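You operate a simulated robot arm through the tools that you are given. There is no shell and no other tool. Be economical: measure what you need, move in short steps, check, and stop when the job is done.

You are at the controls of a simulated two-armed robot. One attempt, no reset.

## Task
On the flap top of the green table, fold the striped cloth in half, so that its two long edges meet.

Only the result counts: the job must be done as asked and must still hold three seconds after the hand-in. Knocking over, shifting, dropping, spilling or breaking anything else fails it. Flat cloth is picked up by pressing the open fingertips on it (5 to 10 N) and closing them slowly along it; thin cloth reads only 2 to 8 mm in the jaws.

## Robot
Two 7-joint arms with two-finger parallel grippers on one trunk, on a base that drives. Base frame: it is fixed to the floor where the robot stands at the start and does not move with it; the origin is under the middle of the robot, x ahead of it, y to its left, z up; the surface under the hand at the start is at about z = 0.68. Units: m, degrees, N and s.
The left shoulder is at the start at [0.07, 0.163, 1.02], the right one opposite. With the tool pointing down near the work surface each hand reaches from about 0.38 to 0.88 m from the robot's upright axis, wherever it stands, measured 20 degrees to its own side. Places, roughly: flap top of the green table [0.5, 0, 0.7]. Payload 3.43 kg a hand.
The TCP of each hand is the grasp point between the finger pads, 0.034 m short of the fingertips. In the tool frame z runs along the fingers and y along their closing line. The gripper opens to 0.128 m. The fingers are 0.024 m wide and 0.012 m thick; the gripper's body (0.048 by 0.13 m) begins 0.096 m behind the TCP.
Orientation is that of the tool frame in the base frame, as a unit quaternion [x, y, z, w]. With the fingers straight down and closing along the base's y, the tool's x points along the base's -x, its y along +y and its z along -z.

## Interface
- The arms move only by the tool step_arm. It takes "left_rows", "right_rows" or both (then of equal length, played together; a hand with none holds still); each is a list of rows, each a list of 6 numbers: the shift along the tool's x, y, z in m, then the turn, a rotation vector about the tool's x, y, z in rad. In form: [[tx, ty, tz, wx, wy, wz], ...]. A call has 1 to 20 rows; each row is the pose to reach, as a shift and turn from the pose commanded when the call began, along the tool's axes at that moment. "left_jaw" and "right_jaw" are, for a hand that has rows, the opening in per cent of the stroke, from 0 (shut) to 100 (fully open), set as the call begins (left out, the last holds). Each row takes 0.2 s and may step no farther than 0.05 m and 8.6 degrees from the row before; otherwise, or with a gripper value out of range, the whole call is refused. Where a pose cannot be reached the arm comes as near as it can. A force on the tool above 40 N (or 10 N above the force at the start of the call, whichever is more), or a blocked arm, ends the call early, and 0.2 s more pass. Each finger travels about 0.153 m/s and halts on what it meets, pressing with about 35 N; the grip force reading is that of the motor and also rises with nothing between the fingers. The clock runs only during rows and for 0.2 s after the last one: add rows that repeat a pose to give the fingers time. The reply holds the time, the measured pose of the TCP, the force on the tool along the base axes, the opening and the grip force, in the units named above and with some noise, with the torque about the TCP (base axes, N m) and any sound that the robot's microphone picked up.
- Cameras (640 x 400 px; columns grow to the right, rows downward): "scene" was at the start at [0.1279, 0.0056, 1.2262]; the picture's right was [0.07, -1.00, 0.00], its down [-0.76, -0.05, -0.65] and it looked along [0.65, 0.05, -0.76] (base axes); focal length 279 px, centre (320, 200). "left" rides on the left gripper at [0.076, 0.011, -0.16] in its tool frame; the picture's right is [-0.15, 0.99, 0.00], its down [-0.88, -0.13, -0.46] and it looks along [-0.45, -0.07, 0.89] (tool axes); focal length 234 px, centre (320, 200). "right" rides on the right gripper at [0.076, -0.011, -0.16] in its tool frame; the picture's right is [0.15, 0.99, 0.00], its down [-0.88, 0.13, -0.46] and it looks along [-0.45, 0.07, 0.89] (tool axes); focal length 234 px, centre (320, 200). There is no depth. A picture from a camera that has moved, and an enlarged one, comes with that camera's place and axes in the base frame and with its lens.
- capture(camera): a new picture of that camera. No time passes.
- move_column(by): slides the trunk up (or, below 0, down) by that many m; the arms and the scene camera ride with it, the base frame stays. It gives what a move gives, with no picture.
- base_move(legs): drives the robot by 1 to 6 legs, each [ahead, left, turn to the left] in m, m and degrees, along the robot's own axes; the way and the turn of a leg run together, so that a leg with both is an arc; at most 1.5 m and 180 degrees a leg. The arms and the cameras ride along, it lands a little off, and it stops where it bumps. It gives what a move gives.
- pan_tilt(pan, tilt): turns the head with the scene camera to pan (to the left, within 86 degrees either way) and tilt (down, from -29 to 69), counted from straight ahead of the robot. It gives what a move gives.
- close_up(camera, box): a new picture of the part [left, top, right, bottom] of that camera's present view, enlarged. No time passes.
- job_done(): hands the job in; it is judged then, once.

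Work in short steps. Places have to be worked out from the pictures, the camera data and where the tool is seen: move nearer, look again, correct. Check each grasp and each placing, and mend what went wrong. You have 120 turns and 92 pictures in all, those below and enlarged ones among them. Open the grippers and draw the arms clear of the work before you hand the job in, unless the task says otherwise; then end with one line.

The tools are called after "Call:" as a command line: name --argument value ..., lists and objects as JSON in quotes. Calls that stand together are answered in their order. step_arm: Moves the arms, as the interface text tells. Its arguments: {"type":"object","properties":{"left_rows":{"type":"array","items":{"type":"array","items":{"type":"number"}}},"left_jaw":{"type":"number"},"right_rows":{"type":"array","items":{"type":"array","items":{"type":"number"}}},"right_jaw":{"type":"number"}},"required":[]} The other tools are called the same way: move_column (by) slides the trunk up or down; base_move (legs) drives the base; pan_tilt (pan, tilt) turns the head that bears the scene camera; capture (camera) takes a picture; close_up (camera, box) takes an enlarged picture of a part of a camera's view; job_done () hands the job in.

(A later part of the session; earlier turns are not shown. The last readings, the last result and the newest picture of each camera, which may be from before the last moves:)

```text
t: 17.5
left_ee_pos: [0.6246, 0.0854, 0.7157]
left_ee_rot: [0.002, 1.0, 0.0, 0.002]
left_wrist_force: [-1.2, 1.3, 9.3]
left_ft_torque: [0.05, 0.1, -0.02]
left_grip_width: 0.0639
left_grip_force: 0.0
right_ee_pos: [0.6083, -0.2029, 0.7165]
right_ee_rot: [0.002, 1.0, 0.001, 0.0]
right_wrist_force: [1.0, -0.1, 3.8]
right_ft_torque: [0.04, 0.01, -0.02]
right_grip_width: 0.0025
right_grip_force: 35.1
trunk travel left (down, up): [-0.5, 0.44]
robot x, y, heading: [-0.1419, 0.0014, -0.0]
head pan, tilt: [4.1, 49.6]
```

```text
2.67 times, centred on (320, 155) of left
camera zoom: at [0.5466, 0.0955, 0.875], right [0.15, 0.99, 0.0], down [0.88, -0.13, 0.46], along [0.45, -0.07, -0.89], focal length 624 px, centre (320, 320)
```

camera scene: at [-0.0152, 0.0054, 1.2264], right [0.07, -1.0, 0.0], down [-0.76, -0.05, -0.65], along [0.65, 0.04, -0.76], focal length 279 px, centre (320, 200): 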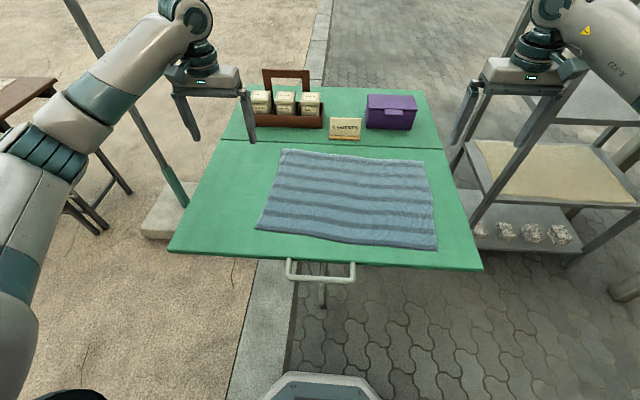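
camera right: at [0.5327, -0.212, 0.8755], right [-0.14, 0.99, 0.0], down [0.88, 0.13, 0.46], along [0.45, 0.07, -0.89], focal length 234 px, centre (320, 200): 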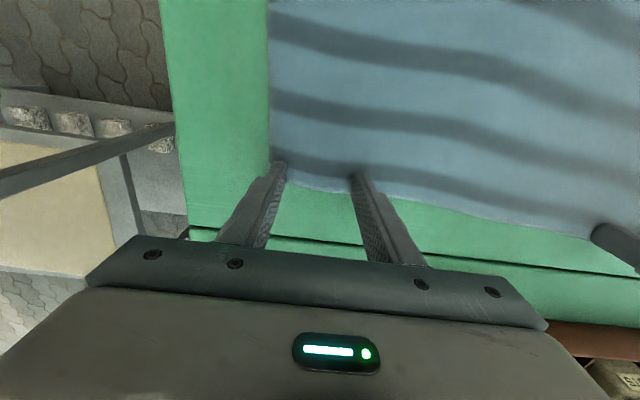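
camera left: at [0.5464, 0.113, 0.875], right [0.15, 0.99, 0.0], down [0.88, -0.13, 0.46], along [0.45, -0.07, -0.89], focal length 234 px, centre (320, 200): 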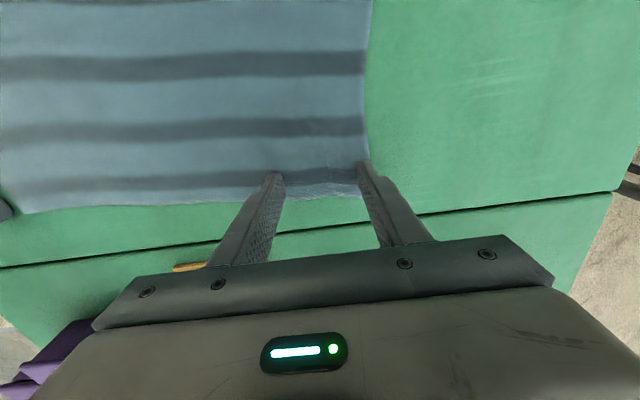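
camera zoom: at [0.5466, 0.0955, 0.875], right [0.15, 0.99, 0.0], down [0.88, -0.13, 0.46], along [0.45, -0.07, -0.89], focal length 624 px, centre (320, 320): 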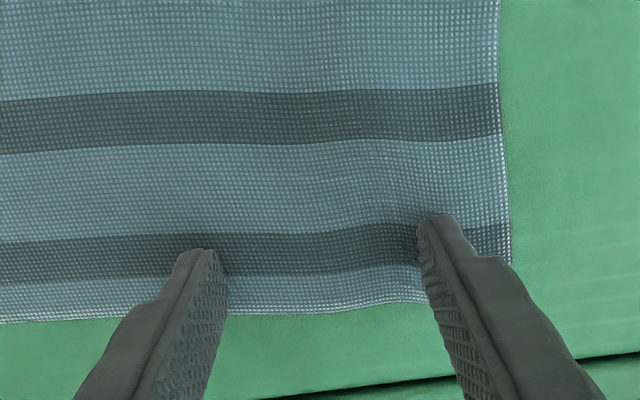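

Good position now with 9 N. Closing in stages.

Call:
step_arm --left_rows '[[0, 0, 0, 0, 0, 0]]' --left_jaw 43

Call:
step_arm --left_rows '[[0, 0, 0, 0, 0, 0]]' --left_jaw 36

Call:
step_arm --left_rows '[[0, 0, 0, 0, 0, 0]]' --left_jaw 29

Call:
step_arm --left_rows '[[0, 0, 0, 0, 0, 0]]' --left_jaw 22

Call:
close_up --camera "left" --box '[200, 80, 440, 230]'

```text
t: 17.9
left_ee_pos: [0.6252, 0.0847, 0.717]
left_ee_rot: [0.001, 1.0, 0.0, 0.002]
left_wrist_force: [-0.2, -1.9, 12.1]
left_ft_torque: [-0.01, -0.03, -0.01]
left_grip_width: 0.0543
left_grip_force: 0.1
right_ee_pos: [0.6075, -0.2028, 0.7165]
right_ee_rot: [0.002, 1.0, 0.0, 0.0]
right_wrist_force: [-0.3, 1.2, 2.5]
right_ft_torque: [0.03, -0.01, -0.02]
right_grip_width: 0.0026
right_grip_force: 35.5
trunk travel left (down, up): [-0.5, 0.44]
robot x, y, heading: [-0.1418, 0.0023, 0.1]
head pan, tilt: [4.1, 49.6]
```

```text
t: 18.3
left_ee_pos: [0.625, 0.0838, 0.7156]
left_ee_rot: [0.001, 1.0, 0.0, 0.001]
left_wrist_force: [0.7, -2.7, 14.6]
left_ft_torque: [-0.05, -0.07, 0.01]
left_grip_width: 0.0459
left_grip_force: 0.0
right_ee_pos: [0.6079, -0.2022, 0.7154]
right_ee_rot: [0.001, 1.0, 0.0, 0.0]
right_wrist_force: [0.6, 2.3, 1.3]
right_ft_torque: [0.03, 0.04, 0.01]
right_grip_width: 0.0025
right_grip_force: 35.4
trunk travel left (down, up): [-0.5, 0.44]
robot x, y, heading: [-0.1413, 0.0013, -0.2]
head pan, tilt: [4.1, 49.6]
```

```text
t: 18.7
left_ee_pos: [0.6243, 0.0845, 0.7162]
left_ee_rot: [0.001, 1.0, 0.0, 0.0]
left_wrist_force: [0.8, -2.7, 14.8]
left_ft_torque: [-0.06, 0.02, -0.02]
left_grip_width: 0.0371
left_grip_force: 0.1
right_ee_pos: [0.6077, -0.2027, 0.7148]
right_ee_rot: [0.0, 1.0, 0.0, 0.001]
right_wrist_force: [0.0, 3.0, 1.6]
right_ft_torque: [0.11, -0.01, 0.0]
right_grip_width: 0.0024
right_grip_force: 34.9
trunk travel left (down, up): [-0.5, 0.44]
robot x, y, heading: [-0.1447, 0.0014, -0.4]
head pan, tilt: [4.1, 49.6]
```

```text
t: 19.1
left_ee_pos: [0.6232, 0.0855, 0.7151]
left_ee_rot: [0.001, 1.0, 0.001, 0.002]
left_wrist_force: [0.2, -3.5, 16.8]
left_ft_torque: [-0.07, 0.03, -0.03]
left_grip_width: 0.0281
left_grip_force: 0.1
right_ee_pos: [0.6077, -0.2037, 0.7164]
right_ee_rot: [0.002, 1.0, 0.001, 0.001]
right_wrist_force: [0.2, 1.9, 0.3]
right_ft_torque: [0.1, 0.0, 0.01]
right_grip_width: 0.0026
right_grip_force: 34.6
trunk travel left (down, up): [-0.5, 0.44]
robot x, y, heading: [-0.142, -0.001, -0.3]
head pan, tilt: [4.1, 49.6]
```

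```text
2.67 times, centred on (320, 155) of left
camera zoom: at [0.5462, 0.0952, 0.8749], right [0.15, 0.99, 0.0], down [0.88, -0.13, 0.46], along [0.45, -0.07, -0.89], focal length 624 px, centre (320, 320)
```

zoom: 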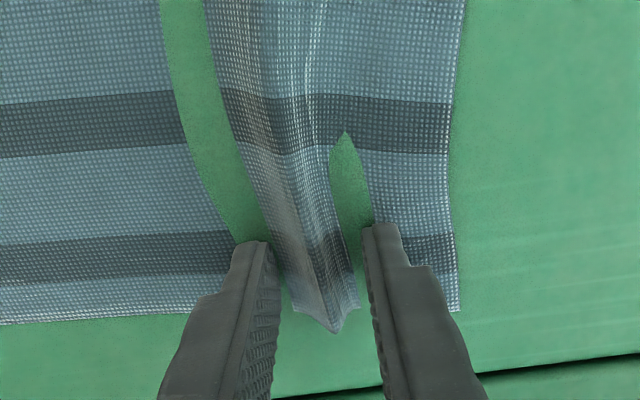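

A tall ridge formed between the left fingers; easing the press 1 mm and closing.

Call:
step_arm --left_rows '[[0, 0, -0.001, 0, 0, 0]]' --left_jaw 16

Call:
step_arm --left_rows '[[0, 0, 0, 0, 0, 0]]' --left_jaw 10

Call:
step_arm --left_rows '[[0, 0, 0, 0, 0, 0]]' --left_jaw 5

Call:
step_arm --left_rows '[[0, 0, 0, 0, 0, 0], [0, 0, 0, 0, 0, 0]]' --left_jaw 0

Call:
close_up --camera "left" --box '[200, 80, 440, 230]'

```text
t: 19.5
left_ee_pos: [0.6233, 0.0854, 0.7148]
left_ee_rot: [0.002, 1.0, -0.001, 0.001]
left_wrist_force: [-0.6, -4.7, 11.8]
left_ft_torque: [-0.14, 0.0, 0.04]
left_grip_width: 0.0213
left_grip_force: 0.2
right_ee_pos: [0.6068, -0.2031, 0.7166]
right_ee_rot: [0.001, 1.0, 0.001, 0.001]
right_wrist_force: [-0.2, 4.0, 0.2]
right_ft_torque: [0.16, -0.01, -0.03]
right_grip_width: 0.0026
right_grip_force: 34.9
trunk travel left (down, up): [-0.5, 0.44]
robot x, y, heading: [-0.1414, -0.0007, -0.1]
head pan, tilt: [4.1, 49.6]
```

```text
t: 19.9
left_ee_pos: [0.6247, 0.0842, 0.716]
left_ee_rot: [0.002, 1.0, -0.001, 0.0]
left_wrist_force: [-0.5, -7.5, 11.6]
left_ft_torque: [-0.13, 0.02, 0.05]
left_grip_width: 0.0151
left_grip_force: 3.0
right_ee_pos: [0.6079, -0.2024, 0.7168]
right_ee_rot: [0.0, 1.0, 0.0, 0.001]
right_wrist_force: [0.1, 5.9, 0.6]
right_ft_torque: [0.19, -0.01, -0.05]
right_grip_width: 0.0026
right_grip_force: 35.4
trunk travel left (down, up): [-0.5, 0.44]
robot x, y, heading: [-0.1414, 0.0001, -0.4]
head pan, tilt: [4.1, 49.6]
```

```text
t: 20.3
left_ee_pos: [0.6245, 0.0854, 0.7152]
left_ee_rot: [0.001, 1.0, -0.001, 0.0]
left_wrist_force: [-0.5, -13.3, 9.2]
left_ft_torque: [-0.57, 0.0, 0.11]
left_grip_width: 0.0074
left_grip_force: 9.8
right_ee_pos: [0.6088, -0.2017, 0.715]
right_ee_rot: [0.001, 1.0, 0.0, 0.001]
right_wrist_force: [1.2, 14.2, 1.3]
right_ft_torque: [0.6, -0.01, -0.06]
right_grip_width: 0.0025
right_grip_force: 35.5
trunk travel left (down, up): [-0.5, 0.44]
robot x, y, heading: [-0.1367, 0.0002, -0.2]
head pan, tilt: [4.1, 49.6]
```

```text
t: 20.9
left_ee_pos: [0.625, 0.085, 0.7142]
left_ee_rot: [0.002, 1.0, -0.001, 0.0]
left_wrist_force: [-2.5, -20.3, 9.3]
left_ft_torque: [-0.7, 0.1, 0.14]
left_grip_width: 0.0029
left_grip_force: 35.4
right_ee_pos: [0.6073, -0.2019, 0.7146]
right_ee_rot: [0.001, 1.0, 0.001, 0.0]
right_wrist_force: [0.9, 18.6, 2.1]
right_ft_torque: [0.64, 0.01, -0.09]
right_grip_width: 0.0029
right_grip_force: 35.1
trunk travel left (down, up): [-0.5, 0.44]
robot x, y, heading: [-0.1378, 0.0011, -0.3]
head pan, tilt: [4.1, 49.6]
```

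```text
2.67 times, centred on (320, 155) of left
camera zoom: at [0.5467, 0.0947, 0.8751], right [0.15, 0.99, 0.0], down [0.88, -0.13, 0.46], along [0.45, -0.07, -0.89], focal length 624 px, centre (320, 320)
```

zoom: 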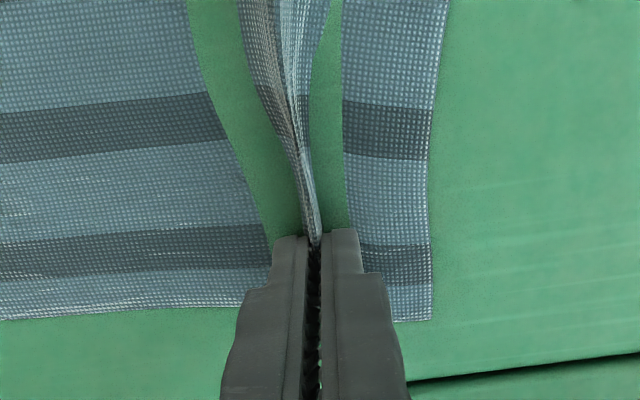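

Both hands now hold the cloth (2.9 mm each), with some lateral tension. I'll ease the hands together slightly and lift 4 cm to test the grips.

Call:
step_arm --left_rows '[[0, -0.003, -0.01, 0, 0, 0], [0, -0.005, -0.02, 0, 0, 0], [0, -0.005, -0.03, 0, 0, 0], [0, -0.005, -0.04, 0, 0, 0]]' --right_rows '[[0, 0.003, -0.01, 0, 0, 0], [0, 0.005, -0.02, 0, 0, 0], [0, 0.005, -0.03, 0, 0, 0], [0, 0.005, -0.04, 0, 0, 0]]'

Call:
capture --camera "scene"

Call:
capture --camera "left"

Call:
capture --camera "right"

```text
t: 21.9
left_ee_pos: [0.6236, 0.0806, 0.7538]
left_ee_rot: [0.0, 1.0, 0.001, -0.001]
left_wrist_force: [-0.6, -4.1, -1.0]
left_ft_torque: [-0.17, -0.03, 0.01]
left_grip_width: 0.0029
left_grip_force: 34.6
right_ee_pos: [0.6092, -0.1976, 0.756]
right_ee_rot: [0.003, 1.0, 0.0, 0.001]
right_wrist_force: [-0.4, 4.6, 0.2]
right_ft_torque: [0.14, -0.01, -0.03]
right_grip_width: 0.0029
right_grip_force: 34.7
trunk travel left (down, up): [-0.5, 0.44]
robot x, y, heading: [-0.1434, 0.0022, -0.3]
head pan, tilt: [4.1, 49.6]
```

```text
58 pictures are left
camera scene: at [-0.0143, 0.0055, 1.2263], right [0.07, -1.0, 0.0], down [-0.76, -0.05, -0.65], along [0.65, 0.04, -0.76], focal length 279 px, centre (320, 200)
```

scene: 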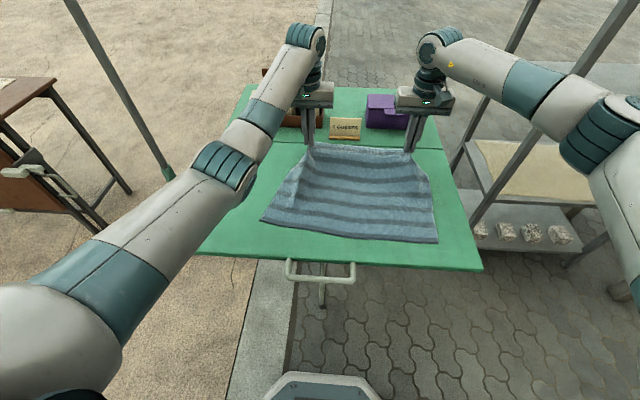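

```text
57 pictures are left
camera left: at [0.5468, 0.091, 0.9135], right [0.15, 0.99, 0.0], down [0.88, -0.13, 0.45], along [0.45, -0.07, -0.89], focal length 234 px, centre (320, 200)
```

left: 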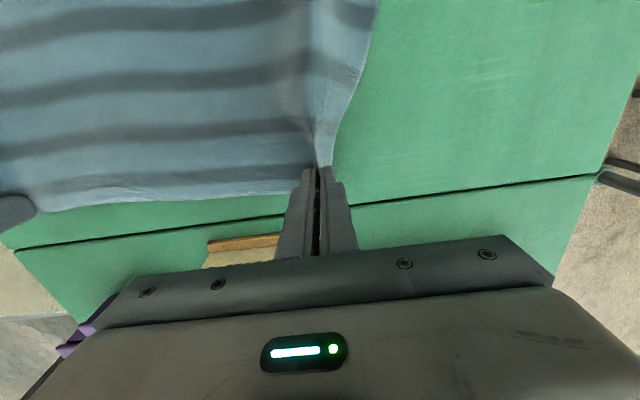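

```text
56 pictures are left
camera right: at [0.5345, -0.2072, 0.9159], right [-0.14, 0.99, 0.0], down [0.88, 0.13, 0.46], along [0.45, 0.06, -0.89], focal length 234 px, centre (320, 200)
```

right: 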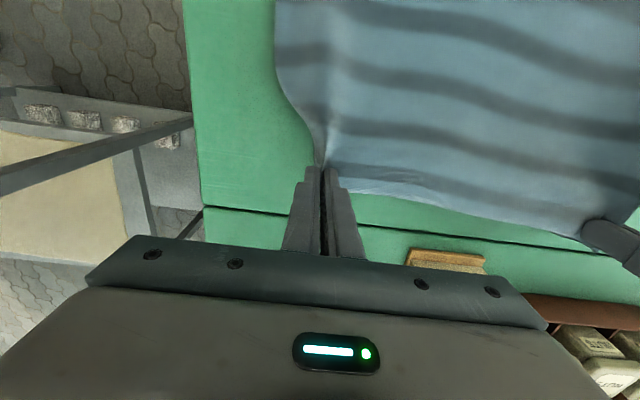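

Both grips hold. Starting the fold arc: up and back while pitching the fingers forward so the edge turns over.

Call:
step_arm --left_rows '[[0.008, 0.0005, -0.0145, 0, -0.09, 0], [0.016, 0.001, -0.029, 0, -0.18, 0], [0.024, 0.0015, -0.0435, 0, -0.27, 0], [0.032, 0.002, -0.058, 0, -0.36, 0], [0.04, 0.0025, -0.0725, 0, -0.45, 0], [0.048, 0.003, -0.087, 0, -0.54, 0], [0.056, 0.0035, -0.1015, 0, -0.63, 0], [0.064, 0.004, -0.116, 0, -0.72, 0]]' --right_rows '[[0.008, 0.0005, -0.0145, 0, -0.09, 0], [0.016, 0.001, -0.029, 0, -0.18, 0], [0.024, 0.0015, -0.0435, 0, -0.27, 0], [0.032, 0.002, -0.058, 0, -0.36, 0], [0.04, 0.0025, -0.0725, 0, -0.45, 0], [0.048, 0.003, -0.087, 0, -0.54, 0], [0.056, 0.0035, -0.1015, 0, -0.63, 0], [0.064, 0.004, -0.116, 0, -0.72, 0]]'

Call:
capture --camera "scene"

```text
t: 23.7
left_ee_pos: [0.5584, 0.0832, 0.8696]
left_ee_rot: [0.0, 0.936, 0.0, 0.353]
left_wrist_force: [0.3, -0.8, -0.7]
left_ft_torque: [-0.02, 0.02, 0.0]
left_grip_width: 0.0023
left_grip_force: 35.2
right_ee_pos: [0.5448, -0.192, 0.8719]
right_ee_rot: [0.002, 0.936, -0.001, 0.352]
right_wrist_force: [-0.6, 0.6, 0.2]
right_ft_torque: [0.05, -0.03, 0.04]
right_grip_width: 0.0026
right_grip_force: 34.7
trunk travel left (down, up): [-0.5, 0.44]
robot x, y, heading: [-0.1396, 0.0012, -0.3]
head pan, tilt: [4.1, 49.6]
```

```text
55 pictures are left
camera scene: at [-0.0146, 0.0053, 1.2264], right [0.07, -1.0, 0.0], down [-0.76, -0.05, -0.65], along [0.65, 0.04, -0.76], focal length 279 px, centre (320, 200)
```

scene: 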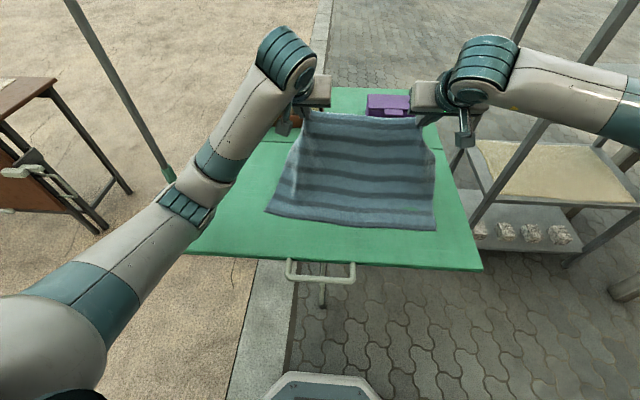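

Cloth hangs evenly between the hands. I'll carry it backwards by driving the base back 0.15 m, which also gives the wrists room for the laydown.

Call:
base_move --legs '[[-0.15, 0, 0]]'

Call:
capture --camera "scene"

```text
t: 25.1
left_ee_pos: [0.4085, 0.084, 0.8696]
left_ee_rot: [0.001, 0.936, -0.001, 0.352]
left_wrist_force: [0.0, -0.3, -0.1]
left_ft_torque: [-0.04, 0.02, 0.02]
left_grip_width: 0.0027
left_grip_force: 35.0
right_ee_pos: [0.394, -0.1911, 0.8705]
right_ee_rot: [0.001, 0.936, 0.0, 0.353]
right_wrist_force: [-0.2, 0.9, 0.4]
right_ft_torque: [0.05, 0.0, 0.01]
right_grip_width: 0.0026
right_grip_force: 34.4
trunk travel left (down, up): [-0.5, 0.44]
robot x, y, heading: [-0.2903, 0.0037, -0.1]
head pan, tilt: [4.1, 49.6]
```

```text
54 pictures are left
camera scene: at [-0.1655, 0.0059, 1.2264], right [0.07, -1.0, 0.0], down [-0.76, -0.05, -0.65], along [0.65, 0.05, -0.76], focal length 279 px, centre (320, 200)
```

scene: 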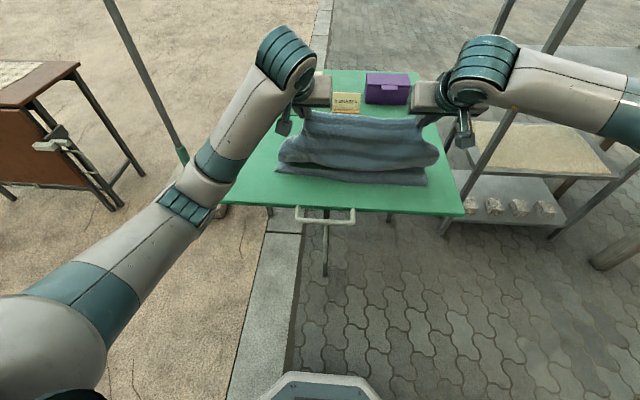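

Let me zoom to see where the lower layer's near edge lies now.

Call:
close_up --camera "scene" --box '[240, 80, 480, 230]'

Call:
capture --camera "left"

Call:
capture --camera "right"

```text
2.67 times, centred on (360, 155) of scene
camera zoom: at [-0.1655, 0.0059, 1.2264], right [0.07, -1.0, 0.0], down [-0.76, -0.05, -0.65], along [0.65, 0.05, -0.76], focal length 743 px, centre (213, 320)
```

zoom: 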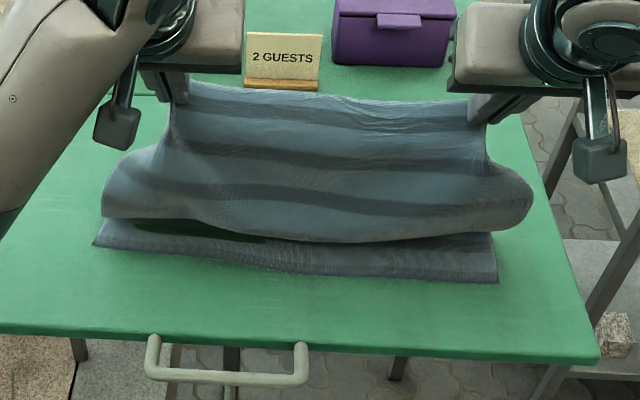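

```text
52 pictures are left
camera left: at [0.2448, 0.0946, 0.9396], right [0.11, 0.99, 0.1], down [0.36, -0.13, 0.92], along [0.93, -0.07, -0.37], focal length 234 px, centre (320, 200)
```

left: 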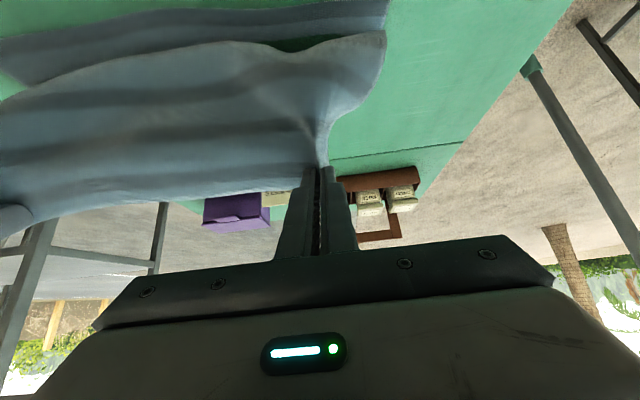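

```text
51 pictures are left
camera right: at [0.2328, -0.2008, 0.9412], right [-0.11, 0.99, -0.1], down [0.36, 0.13, 0.92], along [0.93, 0.07, -0.37], focal length 234 px, centre (320, 200)
```

right: 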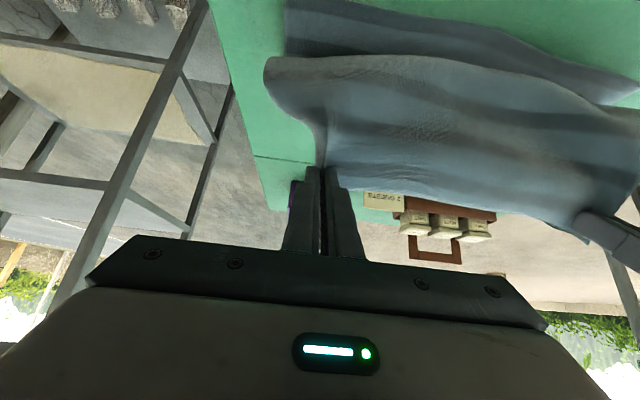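

Lower layer's near edge now lies at x ≈ 0.39 (left) to 0.37 (right). I'll bring the hands down along the arc toward that edge while pitching a bit more, stopping about 3 cm above.

Call:
step_arm --left_rows '[[0.017, 0.0012, 0.0115, 0, -0.051, 0], [0.0345, 0.0025, 0.023, 0, -0.102, 0], [0.052, 0.0037, 0.0344, 0, -0.153, 0], [0.069, 0.005, 0.0459, 0, -0.204, 0], [0.0785, 0.0062, 0.0535, 0, -0.255, 0], [0.088, 0.0075, 0.0611, 0, -0.306, 0], [0.0975, 0.0087, 0.0687, 0, -0.357, 0], [0.107, 0.01, 0.0763, 0, -0.41, 0]]' --right_rows '[[0.017, 0.0012, 0.0115, 0, -0.051, 0], [0.0345, 0.0025, 0.023, 0, -0.102, 0], [0.052, 0.0037, 0.0344, 0, -0.153, 0], [0.069, 0.005, 0.0459, 0, -0.204, 0], [0.0785, 0.0062, 0.0535, 0, -0.255, 0], [0.088, 0.0075, 0.0611, 0, -0.306, 0], [0.0975, 0.0087, 0.0687, 0, -0.357, 0], [0.107, 0.01, 0.0763, 0, -0.41, 0]]'

Call:
close_up --camera "scene" --box '[240, 80, 480, 230]'

Call:
capture --camera "left"

Call:
capture --camera "right"

```text
t: 26.9
left_ee_pos: [0.3794, 0.091, 0.741]
left_ee_rot: [0.002, 0.844, -0.003, 0.537]
left_wrist_force: [0.6, -20.1, 3.1]
left_ft_torque: [-0.55, -0.08, -0.58]
left_grip_width: 0.003
left_grip_force: 34.9
right_ee_pos: [0.3731, -0.1946, 0.7787]
right_ee_rot: [-0.006, 0.876, 0.003, 0.483]
right_wrist_force: [0.7, 20.7, -2.9]
right_ft_torque: [0.46, 0.09, 0.56]
right_grip_width: 0.0025
right_grip_force: 35.0
right hand out of reach, approached as far as the arm can: row 6, 7, 8
trunk travel left (down, up): [-0.5, 0.44]
robot x, y, heading: [-0.2953, 0.0033, 0.1]
head pan, tilt: [4.1, 49.6]
```

```text
2.67 times, centred on (360, 155) of scene
camera zoom: at [-0.1647, 0.0062, 1.2264], right [0.07, -1.0, 0.0], down [-0.76, -0.05, -0.65], along [0.65, 0.05, -0.76], focal length 743 px, centre (213, 320)
```

zoom: 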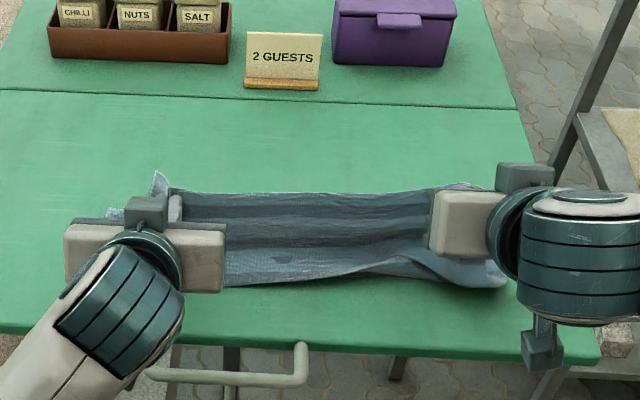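

```text
49 pictures are left
camera left: at [0.2011, 0.1029, 0.7407], right [0.07, 0.99, 0.13], down [-0.04, -0.13, 0.99], along [1.0, -0.07, 0.03], focal length 234 px, centre (320, 200)
```

left: 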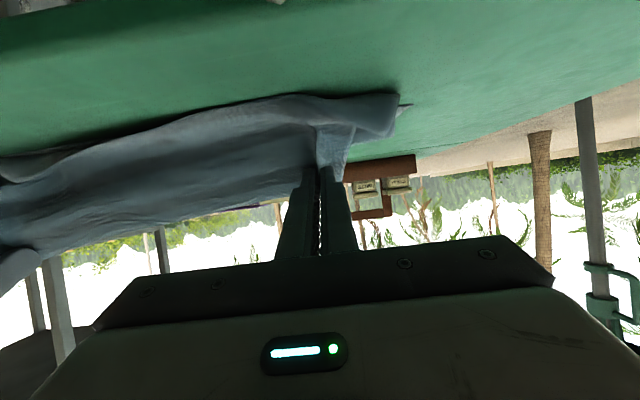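

```text
48 pictures are left
camera right: at [0.1985, -0.2056, 0.8015], right [-0.09, 0.99, -0.12], down [0.08, 0.13, 0.99], along [0.99, 0.08, -0.09], focal length 234 px, centre (320, 200)
```

right: 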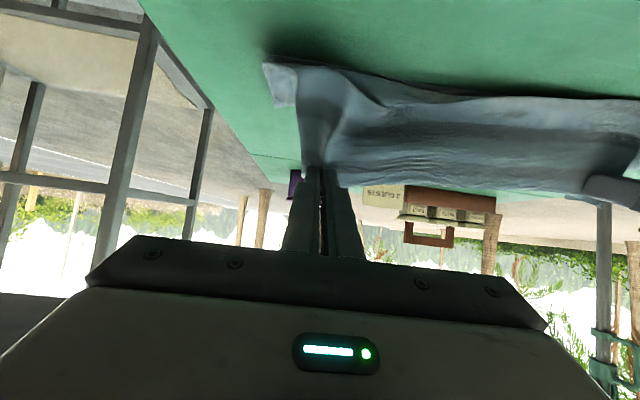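

The right arm hit a joint limit low down at this pitch, so the hands are uneven and the edge is stretched. I'll raise both hands 10 cm again, then lower the trunk instead so the wrists have a more natural posture.

Call:
step_arm --left_rows '[[-0.0226, 0, -0.0107, 0, 0, 0], [-0.0452, 0, -0.0214, 0, 0, 0], [-0.0678, 0, -0.032, 0, 0, 0], [-0.0904, 0, -0.0427, 0, 0, 0], [-0.0904, 0, -0.0427, 0, 0, 0]]' --right_rows '[[-0.0226, 0, -0.0107, 0, 0, 0], [-0.0452, 0, -0.0214, 0, 0, 0], [-0.0678, 0, -0.032, 0, 0, 0], [-0.0904, 0, -0.0427, 0, 0, 0], [-0.0904, 0, -0.0427, 0, 0, 0]]'

```text
t: 28.1
left_ee_pos: [0.378, 0.0929, 0.8424]
left_ee_rot: [0.002, 0.845, -0.001, 0.535]
left_wrist_force: [0.5, -25.9, 3.1]
left_ft_torque: [-0.66, -0.1, -0.68]
left_grip_width: 0.0026
left_grip_force: 35.2
right_ee_pos: [0.3874, -0.1941, 0.8792]
right_ee_rot: [-0.006, 0.876, 0.004, 0.482]
right_wrist_force: [-0.4, 26.2, -3.6]
right_ft_torque: [0.57, 0.15, 0.74]
right_grip_width: 0.0027
right_grip_force: 35.1
trunk travel left (down, up): [-0.5, 0.44]
robot x, y, heading: [-0.2937, 0.0014, -0.2]
head pan, tilt: [4.1, 49.6]
```

Commands reset to the actual pose, so I'll bring the right hand level with the left (same pitch, slightly inward) to relieve the tension.

Call:
step_arm --right_rows '[[0.015, 0.004, 0, 0, -0.04, 0], [0.03, 0.008, -0.001, 0, -0.08, 0], [0.0446, 0.012, -0.0013, 0, -0.124, 0], [0.0446, 0.012, -0.0013, 0, -0.124, 0]]'

```text
t: 29.1
left_ee_pos: [0.3787, 0.093, 0.8407]
left_ee_rot: [0.001, 0.845, 0.001, 0.535]
left_wrist_force: [0.3, -0.8, -0.1]
left_ft_torque: [0.01, -0.04, 0.04]
left_grip_width: 0.003
left_grip_force: 35.2
right_ee_pos: [0.3625, -0.162, 0.8437]
right_ee_rot: [-0.013, 0.848, 0.018, 0.529]
right_wrist_force: [0.0, 0.6, -1.2]
right_ft_torque: [0.02, 0.01, 0.01]
right_grip_width: 0.0027
right_grip_force: 35.5
right hand out of reach, approached as far as the arm can: row 3
trunk travel left (down, up): [-0.5, 0.44]
robot x, y, heading: [-0.2923, -0.0001, -0.4]
head pan, tilt: [4.1, 49.6]
```

Tension is gone and the hands are level. Lowering the trunk 8 cm takes both hands down together.

Call:
move_column --by -0.08

Call:
step_arm --right_rows '[[0, -0.008, 0, 0, 0, 0], [0, -0.014, 0, 0, 0, 0], [0, -0.014, 0, 0, 0, 0]]'

Call:
capture --camera "scene"

Call:
capture --camera "left"

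Call:
capture --camera "right"

```text
t: 30.3
left_ee_pos: [0.3775, 0.0938, 0.7615]
left_ee_rot: [0.001, 0.844, 0.0, 0.536]
left_wrist_force: [0.8, 0.2, -0.4]
left_ft_torque: [0.0, 0.01, 0.0]
left_grip_width: 0.0027
left_grip_force: 34.6
right_ee_pos: [0.362, -0.1587, 0.7666]
right_ee_rot: [-0.015, 0.848, 0.02, 0.529]
right_wrist_force: [-0.1, 0.1, -0.9]
right_ft_torque: [0.01, 0.03, -0.05]
right_grip_width: 0.0026
right_grip_force: 35.0
trunk travel left (down, up): [-0.42, 0.52]
robot x, y, heading: [-0.2959, 0.0007, -0.0]
head pan, tilt: [4.1, 49.6]
```

```text
t: 31.1
left_ee_pos: [0.3782, 0.0941, 0.7609]
left_ee_rot: [0.001, 0.845, -0.001, 0.535]
left_wrist_force: [-1.2, -0.5, 0.1]
left_ft_torque: [0.04, 0.01, 0.0]
left_grip_width: 0.0026
left_grip_force: 35.0
right_ee_pos: [0.3618, -0.1719, 0.7635]
right_ee_rot: [-0.014, 0.848, 0.018, 0.529]
right_wrist_force: [0.5, -0.4, 0.2]
right_ft_torque: [0.0, 0.01, 0.0]
right_grip_width: 0.0026
right_grip_force: 34.9
trunk travel left (down, up): [-0.42, 0.52]
robot x, y, heading: [-0.2935, -0.0034, -0.3]
head pan, tilt: [4.1, 49.6]
```

```text
47 pictures are left
camera scene: at [-0.1643, 0.0059, 1.1462], right [0.07, -1.0, 0.0], down [-0.76, -0.05, -0.65], along [0.65, 0.05, -0.76], focal length 279 px, centre (320, 200)
```

scene: 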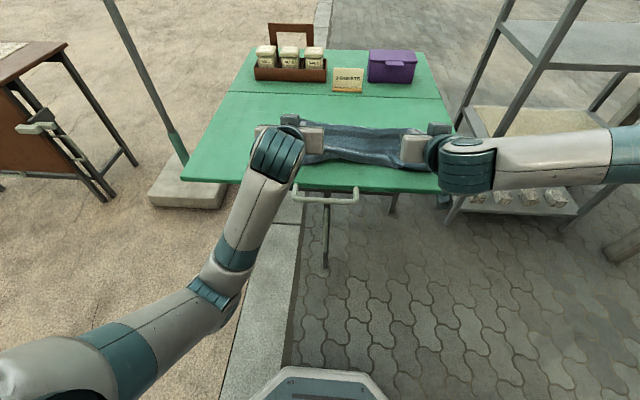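

```text
46 pictures are left
camera left: at [0.1996, 0.1045, 0.7606], right [0.06, 0.99, 0.13], down [-0.04, -0.13, 0.99], along [1.0, -0.07, 0.03], focal length 234 px, centre (320, 200)
```

left: 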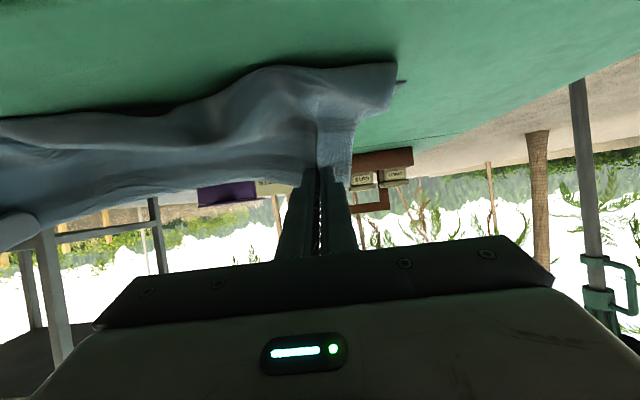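

```text
45 pictures are left
camera right: at [0.1864, -0.1905, 0.7666], right [-0.11, 0.99, -0.11], down [-0.03, 0.11, 0.99], along [0.99, 0.11, 0.02], focal length 234 px, centre (320, 200)
```

right: 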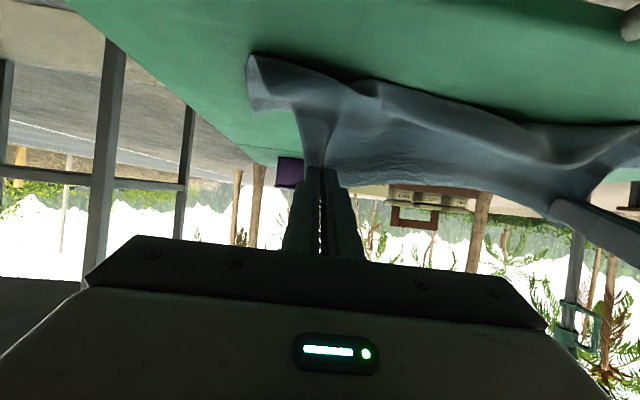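

Checking with a close-up where the bulge and lower edge are relative to each other.

Call:
close_up --camera "scene" --box '[280, 90, 440, 190]'

```text
4.00 times, centred on (360, 140) of scene
camera zoom: at [-0.1643, 0.0059, 1.1462], right [0.07, -1.0, 0.0], down [-0.76, -0.05, -0.65], along [0.65, 0.05, -0.76], focal length 1115 px, centre (160, 440)
```

zoom: 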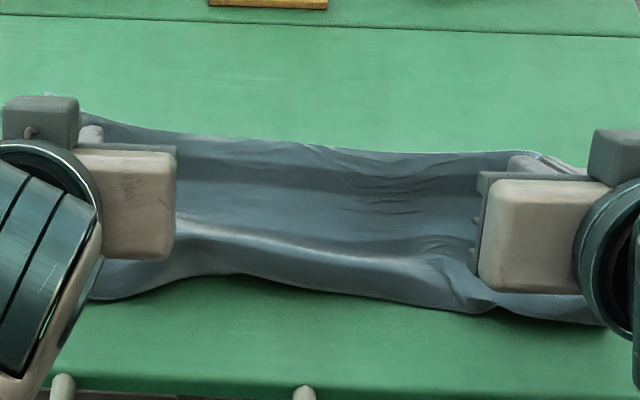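

The fold's crease has slipped toward me (upper layer bulges past the lower edge). I'll raise the hands and move forward so the cloth hangs straight above the mid-line, then swing down again along a proper arc.

Call:
step_arm --left_rows '[[-0.03, 0, -0.003, 0, 0, 0], [-0.06, 0, -0.006, 0, 0, 0], [-0.0897, 0, -0.0095, 0, 0, 0], [-0.0996, 0, 0.0153, 0, 0, 0], [-0.1096, 0, 0.0401, 0, 0, 0], [-0.1195, 0, 0.0649, 0, 0, 0], [-0.1195, 0, 0.0649, 0, 0, 0]]' --right_rows '[[-0.03, 0, -0.003, 0, 0, 0], [-0.06, 0, -0.006, 0, 0, 0], [-0.0897, 0, -0.0095, 0, 0, 0], [-0.0996, 0, 0.0153, 0, 0, 0], [-0.1096, 0, 0.0401, 0, 0, 0], [-0.1195, 0, 0.0649, 0, 0, 0], [-0.1195, 0, 0.0649, 0, 0, 0]]'

Call:
close_up --camera "scene" --box '[240, 60, 480, 210]'

Call:
capture --camera "left"

```text
t: 32.7
left_ee_pos: [0.4881, 0.0952, 0.8404]
left_ee_rot: [0.0, 0.844, 0.0, 0.536]
left_wrist_force: [0.3, -1.0, 0.8]
left_ft_torque: [0.0, 0.03, 0.0]
left_grip_width: 0.0026
left_grip_force: 34.9
right_ee_pos: [0.4737, -0.1697, 0.842]
right_ee_rot: [-0.015, 0.848, 0.019, 0.529]
right_wrist_force: [-0.2, -1.0, 0.2]
right_ft_torque: [-0.01, 0.0, -0.02]
right_grip_width: 0.0026
right_grip_force: 35.1
trunk travel left (down, up): [-0.42, 0.52]
robot x, y, heading: [-0.293, 0.0046, -0.3]
head pan, tilt: [4.1, 49.6]
```

```text
2.67 times, centred on (360, 135) of scene
camera zoom: at [-0.1647, 0.0059, 1.1463], right [0.07, -1.0, 0.0], down [-0.76, -0.05, -0.65], along [0.65, 0.05, -0.76], focal length 743 px, centre (213, 373)
```

zoom: 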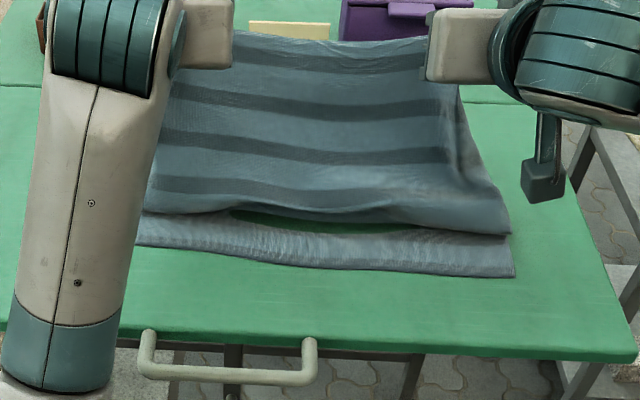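

```text
42 pictures are left
camera left: at [0.3094, 0.1053, 0.8404], right [0.06, 0.99, 0.13], down [-0.04, -0.13, 0.99], along [1.0, -0.07, 0.03], focal length 234 px, centre (320, 200)
```

left: 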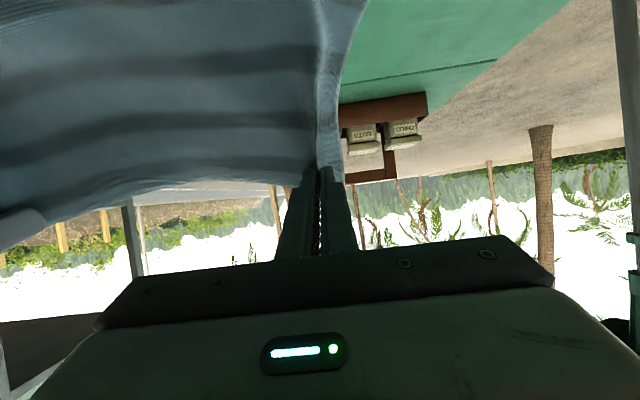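

There's still slack bulging at the crease. Moving the hands a bit further up and forward to straighten it.

Call:
step_arm --left_rows '[[-0.0177, 0, 0.0092, 0, 0, 0], [-0.0353, 0, 0.0275, 0, 0, 0], [-0.0353, 0, 0.0275, 0, 0, 0]]' --right_rows '[[-0.0177, 0, 0.0092, 0, 0, 0], [-0.0353, 0, 0.0275, 0, 0, 0], [-0.0353, 0, 0.0275, 0, 0, 0]]'

Call:
close_up --camera "scene" --box '[240, 60, 480, 210]'

```text
t: 33.5
left_ee_pos: [0.5273, 0.093, 0.8603]
left_ee_rot: [0.0, 0.845, 0.0, 0.536]
left_wrist_force: [-0.6, 0.2, -0.4]
left_ft_torque: [0.0, 0.0, 0.03]
left_grip_width: 0.0026
left_grip_force: 34.4
right_ee_pos: [0.513, -0.1692, 0.8628]
right_ee_rot: [-0.014, 0.848, 0.018, 0.53]
right_wrist_force: [-0.5, 0.0, -0.8]
right_ft_torque: [0.0, -0.01, 0.0]
right_grip_width: 0.0027
right_grip_force: 34.8
trunk travel left (down, up): [-0.42, 0.52]
robot x, y, heading: [-0.2897, -0.0001, -0.3]
head pan, tilt: [4.1, 49.6]
```

```text
2.67 times, centred on (360, 135) of scene
camera zoom: at [-0.1645, 0.0058, 1.1463], right [0.07, -1.0, 0.0], down [-0.76, -0.05, -0.65], along [0.65, 0.05, -0.76], focal length 743 px, centre (213, 373)
```

zoom: 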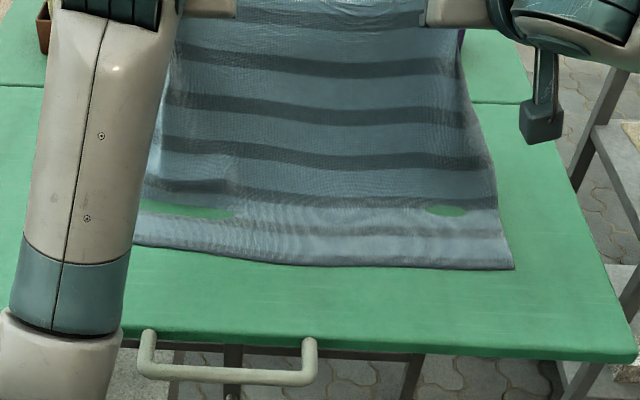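

Now the sheet is smooth. I'll lower forward so the lower half lies flat up to the mid-line (x ≈ 0.52), then swing over.

Call:
step_arm --left_rows '[[0.009, 0, 0.017, 0, 0, 0], [0.0175, 0, 0.035, 0, 0, 0], [0.026, 0, 0.0523, 0, 0, 0], [0.026, 0, 0.0523, 0, 0, 0]]' --right_rows '[[0.009, 0, 0.017, 0, 0, 0], [0.0175, 0, 0.035, 0, 0, 0], [0.026, 0, 0.0523, 0, 0, 0], [0.026, 0, 0.0523, 0, 0, 0]]'

Call:
close_up --camera "scene" --box '[240, 60, 480, 210]'

Call:
capture --camera "right"

```text
t: 34.5
left_ee_pos: [0.5632, 0.0941, 0.8153]
left_ee_rot: [-0.001, 0.845, 0.001, 0.535]
left_wrist_force: [0.3, -0.3, -0.4]
left_ft_torque: [0.02, 0.01, -0.01]
left_grip_width: 0.0028
left_grip_force: 35.1
right_ee_pos: [0.5492, -0.1655, 0.8172]
right_ee_rot: [-0.015, 0.848, 0.02, 0.53]
right_wrist_force: [-0.4, -0.7, -0.2]
right_ft_torque: [0.01, -0.02, -0.01]
right_grip_width: 0.0026
right_grip_force: 35.2
trunk travel left (down, up): [-0.42, 0.52]
robot x, y, heading: [-0.2922, -0.0042, -0.0]
head pan, tilt: [4.1, 49.6]
```

```text
2.67 times, centred on (360, 135) of scene
camera zoom: at [-0.1645, 0.0059, 1.1463], right [0.07, -1.0, 0.0], down [-0.76, -0.05, -0.65], along [0.65, 0.05, -0.76], focal length 743 px, centre (213, 373)
```

zoom: 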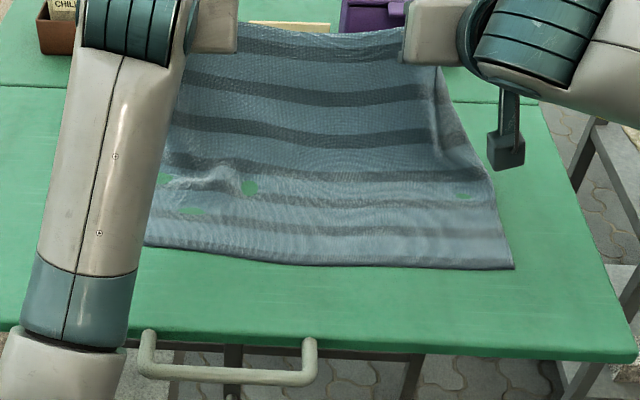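

```text
39 pictures are left
camera right: at [0.3737, -0.1829, 0.8191], right [-0.11, 0.99, -0.11], down [-0.03, 0.11, 0.99], along [0.99, 0.11, 0.02], focal length 234 px, centre (320, 200)
```

right: 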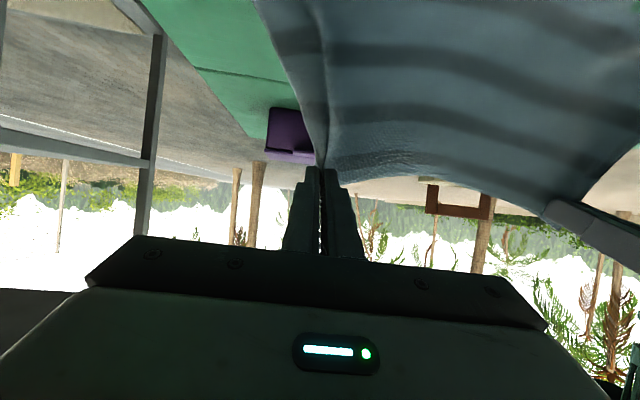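

Lower half lies flat now. Swinging over along the arc to about 45° past vertical.

Call:
step_arm --left_rows '[[0, 0, -0.017, 0, 0, 0], [0, 0, -0.0336, 0, 0, 0], [0.005, 0, -0.05, 0, 0, 0], [0.0108, 0, -0.0669, 0, 0, 0], [0.02, 0, -0.082, 0, 0, 0], [0.0295, 0, -0.0968, 0, 0, 0], [0.043, 0, -0.109, 0, 0, 0], [0.0579, 0, -0.1192, 0, 0, 0], [0.0579, 0, -0.1192, 0, 0, 0]]' --right_rows '[[0, 0, -0.017, 0, 0, 0], [0, 0, -0.0336, 0, 0, 0], [0.005, 0, -0.05, 0, 0, 0], [0.0108, 0, -0.0669, 0, 0, 0], [0.02, 0, -0.082, 0, 0, 0], [0.0295, 0, -0.0968, 0, 0, 0], [0.043, 0, -0.109, 0, 0, 0], [0.0579, 0, -0.1192, 0, 0, 0], [0.0579, 0, -0.1192, 0, 0, 0]]'

Call:
close_up --camera "scene" --box '[240, 60, 480, 210]'

Call:
capture --camera "left"

```text
t: 36.5
left_ee_pos: [0.4301, 0.0934, 0.814]
left_ee_rot: [0.001, 0.845, 0.0, 0.535]
left_wrist_force: [0.6, 0.7, -0.6]
left_ft_torque: [-0.02, 0.0, 0.02]
left_grip_width: 0.0026
left_grip_force: 34.2
right_ee_pos: [0.4161, -0.1713, 0.8174]
right_ee_rot: [-0.013, 0.848, 0.018, 0.529]
right_wrist_force: [-0.3, 0.7, -0.5]
right_ft_torque: [0.0, -0.01, -0.01]
right_grip_width: 0.0025
right_grip_force: 34.9
trunk travel left (down, up): [-0.42, 0.52]
robot x, y, heading: [-0.2905, 0.002, -0.1]
head pan, tilt: [4.1, 49.6]
```

```text
2.67 times, centred on (360, 135) of scene
camera zoom: at [-0.1642, 0.0059, 1.1462], right [0.07, -1.0, 0.0], down [-0.76, -0.05, -0.65], along [0.65, 0.05, -0.76], focal length 743 px, centre (213, 373)
```

zoom: 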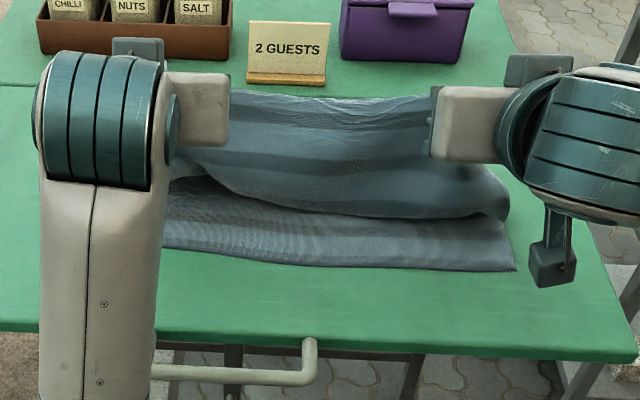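

```text
37 pictures are left
camera left: at [0.2519, 0.1043, 0.8132], right [0.06, 0.99, 0.13], down [-0.04, -0.13, 0.99], along [1.0, -0.07, 0.03], focal length 234 px, centre (320, 200)
```

left: 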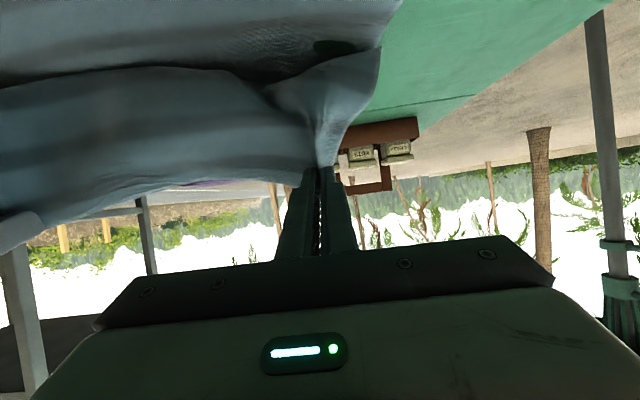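

The crease is still too close to me since the lower half wasn't truly laid down. I'll unfold nearly flat again (hands low at x ≈ 0.63) and then redo the fold following the arc closely.

Call:
step_arm --left_rows '[[-0.0332, 0, 0.0208, 0, 0, 0], [-0.048, 0, 0.041, 0, 0, 0], [-0.0637, 0, 0.0616, 0, 0, 0], [-0.065, 0, 0.088, 0, 0, 0], [-0.0669, 0, 0.1149, 0, 0, 0], [-0.055, 0, 0.137, 0, 0, 0], [-0.0437, 0, 0.1592, 0, 0, 0], [-0.029, 0, 0.175, 0, 0, 0], [-0.014, 0, 0.19, 0, 0, 0], [-0.014, 0, 0.19, 0, 0, 0]]' --right_rows '[[-0.0332, 0, 0.0208, 0, 0, 0], [-0.048, 0, 0.041, 0, 0, 0], [-0.0637, 0, 0.0616, 0, 0, 0], [-0.065, 0, 0.088, 0, 0, 0], [-0.0669, 0, 0.1149, 0, 0, 0], [-0.055, 0, 0.137, 0, 0, 0], [-0.0437, 0, 0.1592, 0, 0, 0], [-0.029, 0, 0.175, 0, 0, 0], [-0.014, 0, 0.19, 0, 0, 0], [-0.014, 0, 0.19, 0, 0, 0]]'

Call:
close_up --camera "scene" --box '[240, 60, 480, 210]'

```text
t: 38.7
left_ee_pos: [0.6099, 0.0926, 0.7465]
left_ee_rot: [0.001, 0.845, 0.0, 0.535]
left_wrist_force: [-0.6, -0.2, -0.4]
left_ft_torque: [-0.01, 0.03, -0.01]
left_grip_width: 0.0026
left_grip_force: 34.9
right_ee_pos: [0.5912, -0.1626, 0.7442]
right_ee_rot: [-0.014, 0.847, 0.019, 0.53]
right_wrist_force: [0.6, -0.6, 0.5]
right_ft_torque: [0.03, -0.01, 0.01]
right_grip_width: 0.0025
right_grip_force: 34.8
trunk travel left (down, up): [-0.42, 0.52]
robot x, y, heading: [-0.2946, 0.0019, -0.2]
head pan, tilt: [4.1, 49.6]
```

```text
2.67 times, centred on (360, 135) of scene
camera zoom: at [-0.1645, 0.0059, 1.1463], right [0.07, -1.0, 0.0], down [-0.76, -0.05, -0.65], along [0.65, 0.05, -0.76], focal length 743 px, centre (213, 373)
```

zoom: 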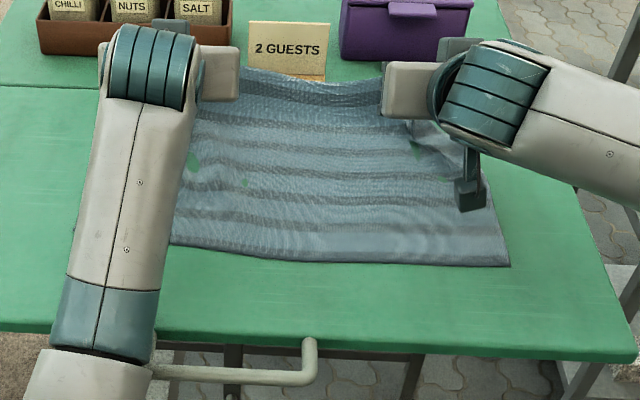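

The lower half is flat again (near edge mean x ≈ 0.38). Redoing the swing with a tight arc around x ≈ 0.53.

Call:
step_arm --left_rows '[[-0.017, 0, -0.013, 0, 0, 0], [-0.034, 0, -0.0262, 0, 0, 0], [-0.038, 0, -0.043, 0, 0, 0], [-0.0414, 0, -0.0596, 0, 0, 0], [-0.041, 0, -0.0765, 0, 0, 0], [-0.0398, 0, -0.0932, 0, 0, 0], [-0.0345, 0, -0.1095, 0, 0, 0], [-0.0288, 0, -0.1256, 0, 0, 0], [-0.02, 0, -0.14, 0, 0, 0], [-0.0106, 0, -0.1546, 0, 0, 0], [0.002, 0, -0.166, 0, 0, 0], [0.0145, 0, -0.177, 0, 0, 0], [0.0145, 0, -0.177, 0, 0, 0]]' --right_rows '[[-0.017, 0, -0.013, 0, 0, 0], [-0.034, 0, -0.0262, 0, 0, 0], [-0.038, 0, -0.043, 0, 0, 0], [-0.0414, 0, -0.0596, 0, 0, 0], [-0.041, 0, -0.0765, 0, 0, 0], [-0.0398, 0, -0.0932, 0, 0, 0], [-0.0345, 0, -0.1095, 0, 0, 0], [-0.0288, 0, -0.1256, 0, 0, 0], [-0.02, 0, -0.14, 0, 0, 0], [-0.0106, 0, -0.1546, 0, 0, 0], [0.002, 0, -0.166, 0, 0, 0], [0.0145, 0, -0.177, 0, 0, 0], [0.0145, 0, -0.177, 0, 0, 0]]'

Call:
close_up --camera "scene" --box '[240, 60, 480, 210]'

Call:
capture --camera "left"

```text
t: 41.5
left_ee_pos: [0.4472, 0.1042, 0.8184]
left_ee_rot: [-0.001, 0.839, 0.009, 0.543]
left_wrist_force: [-0.1, -0.7, -0.7]
left_ft_torque: [0.01, -0.02, -0.02]
left_grip_width: 0.0029
left_grip_force: 35.2
right_ee_pos: [0.4266, -0.1719, 0.8104]
right_ee_rot: [-0.014, 0.848, 0.019, 0.53]
right_wrist_force: [-0.6, 0.7, -0.8]
right_ft_torque: [0.0, 0.02, -0.01]
right_grip_width: 0.0027
right_grip_force: 35.5
trunk travel left (down, up): [-0.42, 0.52]
robot x, y, heading: [-0.2893, -0.0007, -0.1]
head pan, tilt: [4.1, 49.6]
```

```text
2.67 times, centred on (360, 135) of scene
camera zoom: at [-0.1642, 0.0059, 1.1462], right [0.07, -1.0, 0.0], down [-0.76, -0.05, -0.65], along [0.65, 0.05, -0.76], focal length 743 px, centre (213, 373)
```

zoom: 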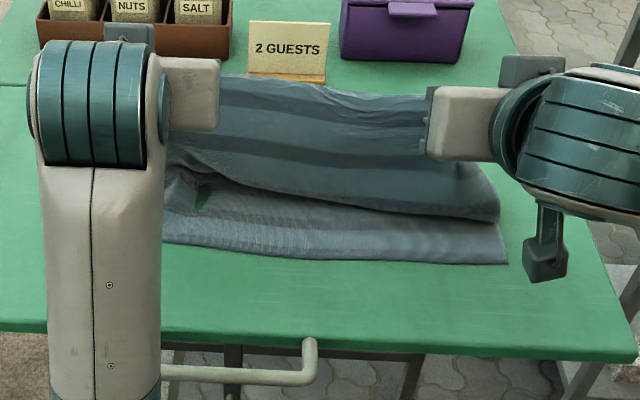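

```text
34 pictures are left
camera left: at [0.268, 0.1125, 0.8149], right [0.05, 0.99, 0.15], down [-0.05, -0.14, 0.99], along [1.0, -0.06, 0.04], focal length 234 px, centre (320, 200)
```

left: 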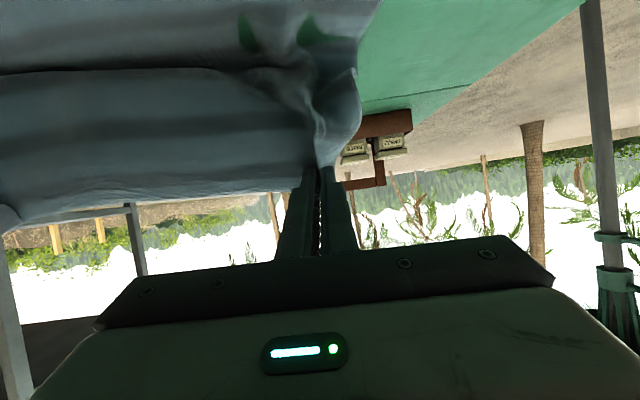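

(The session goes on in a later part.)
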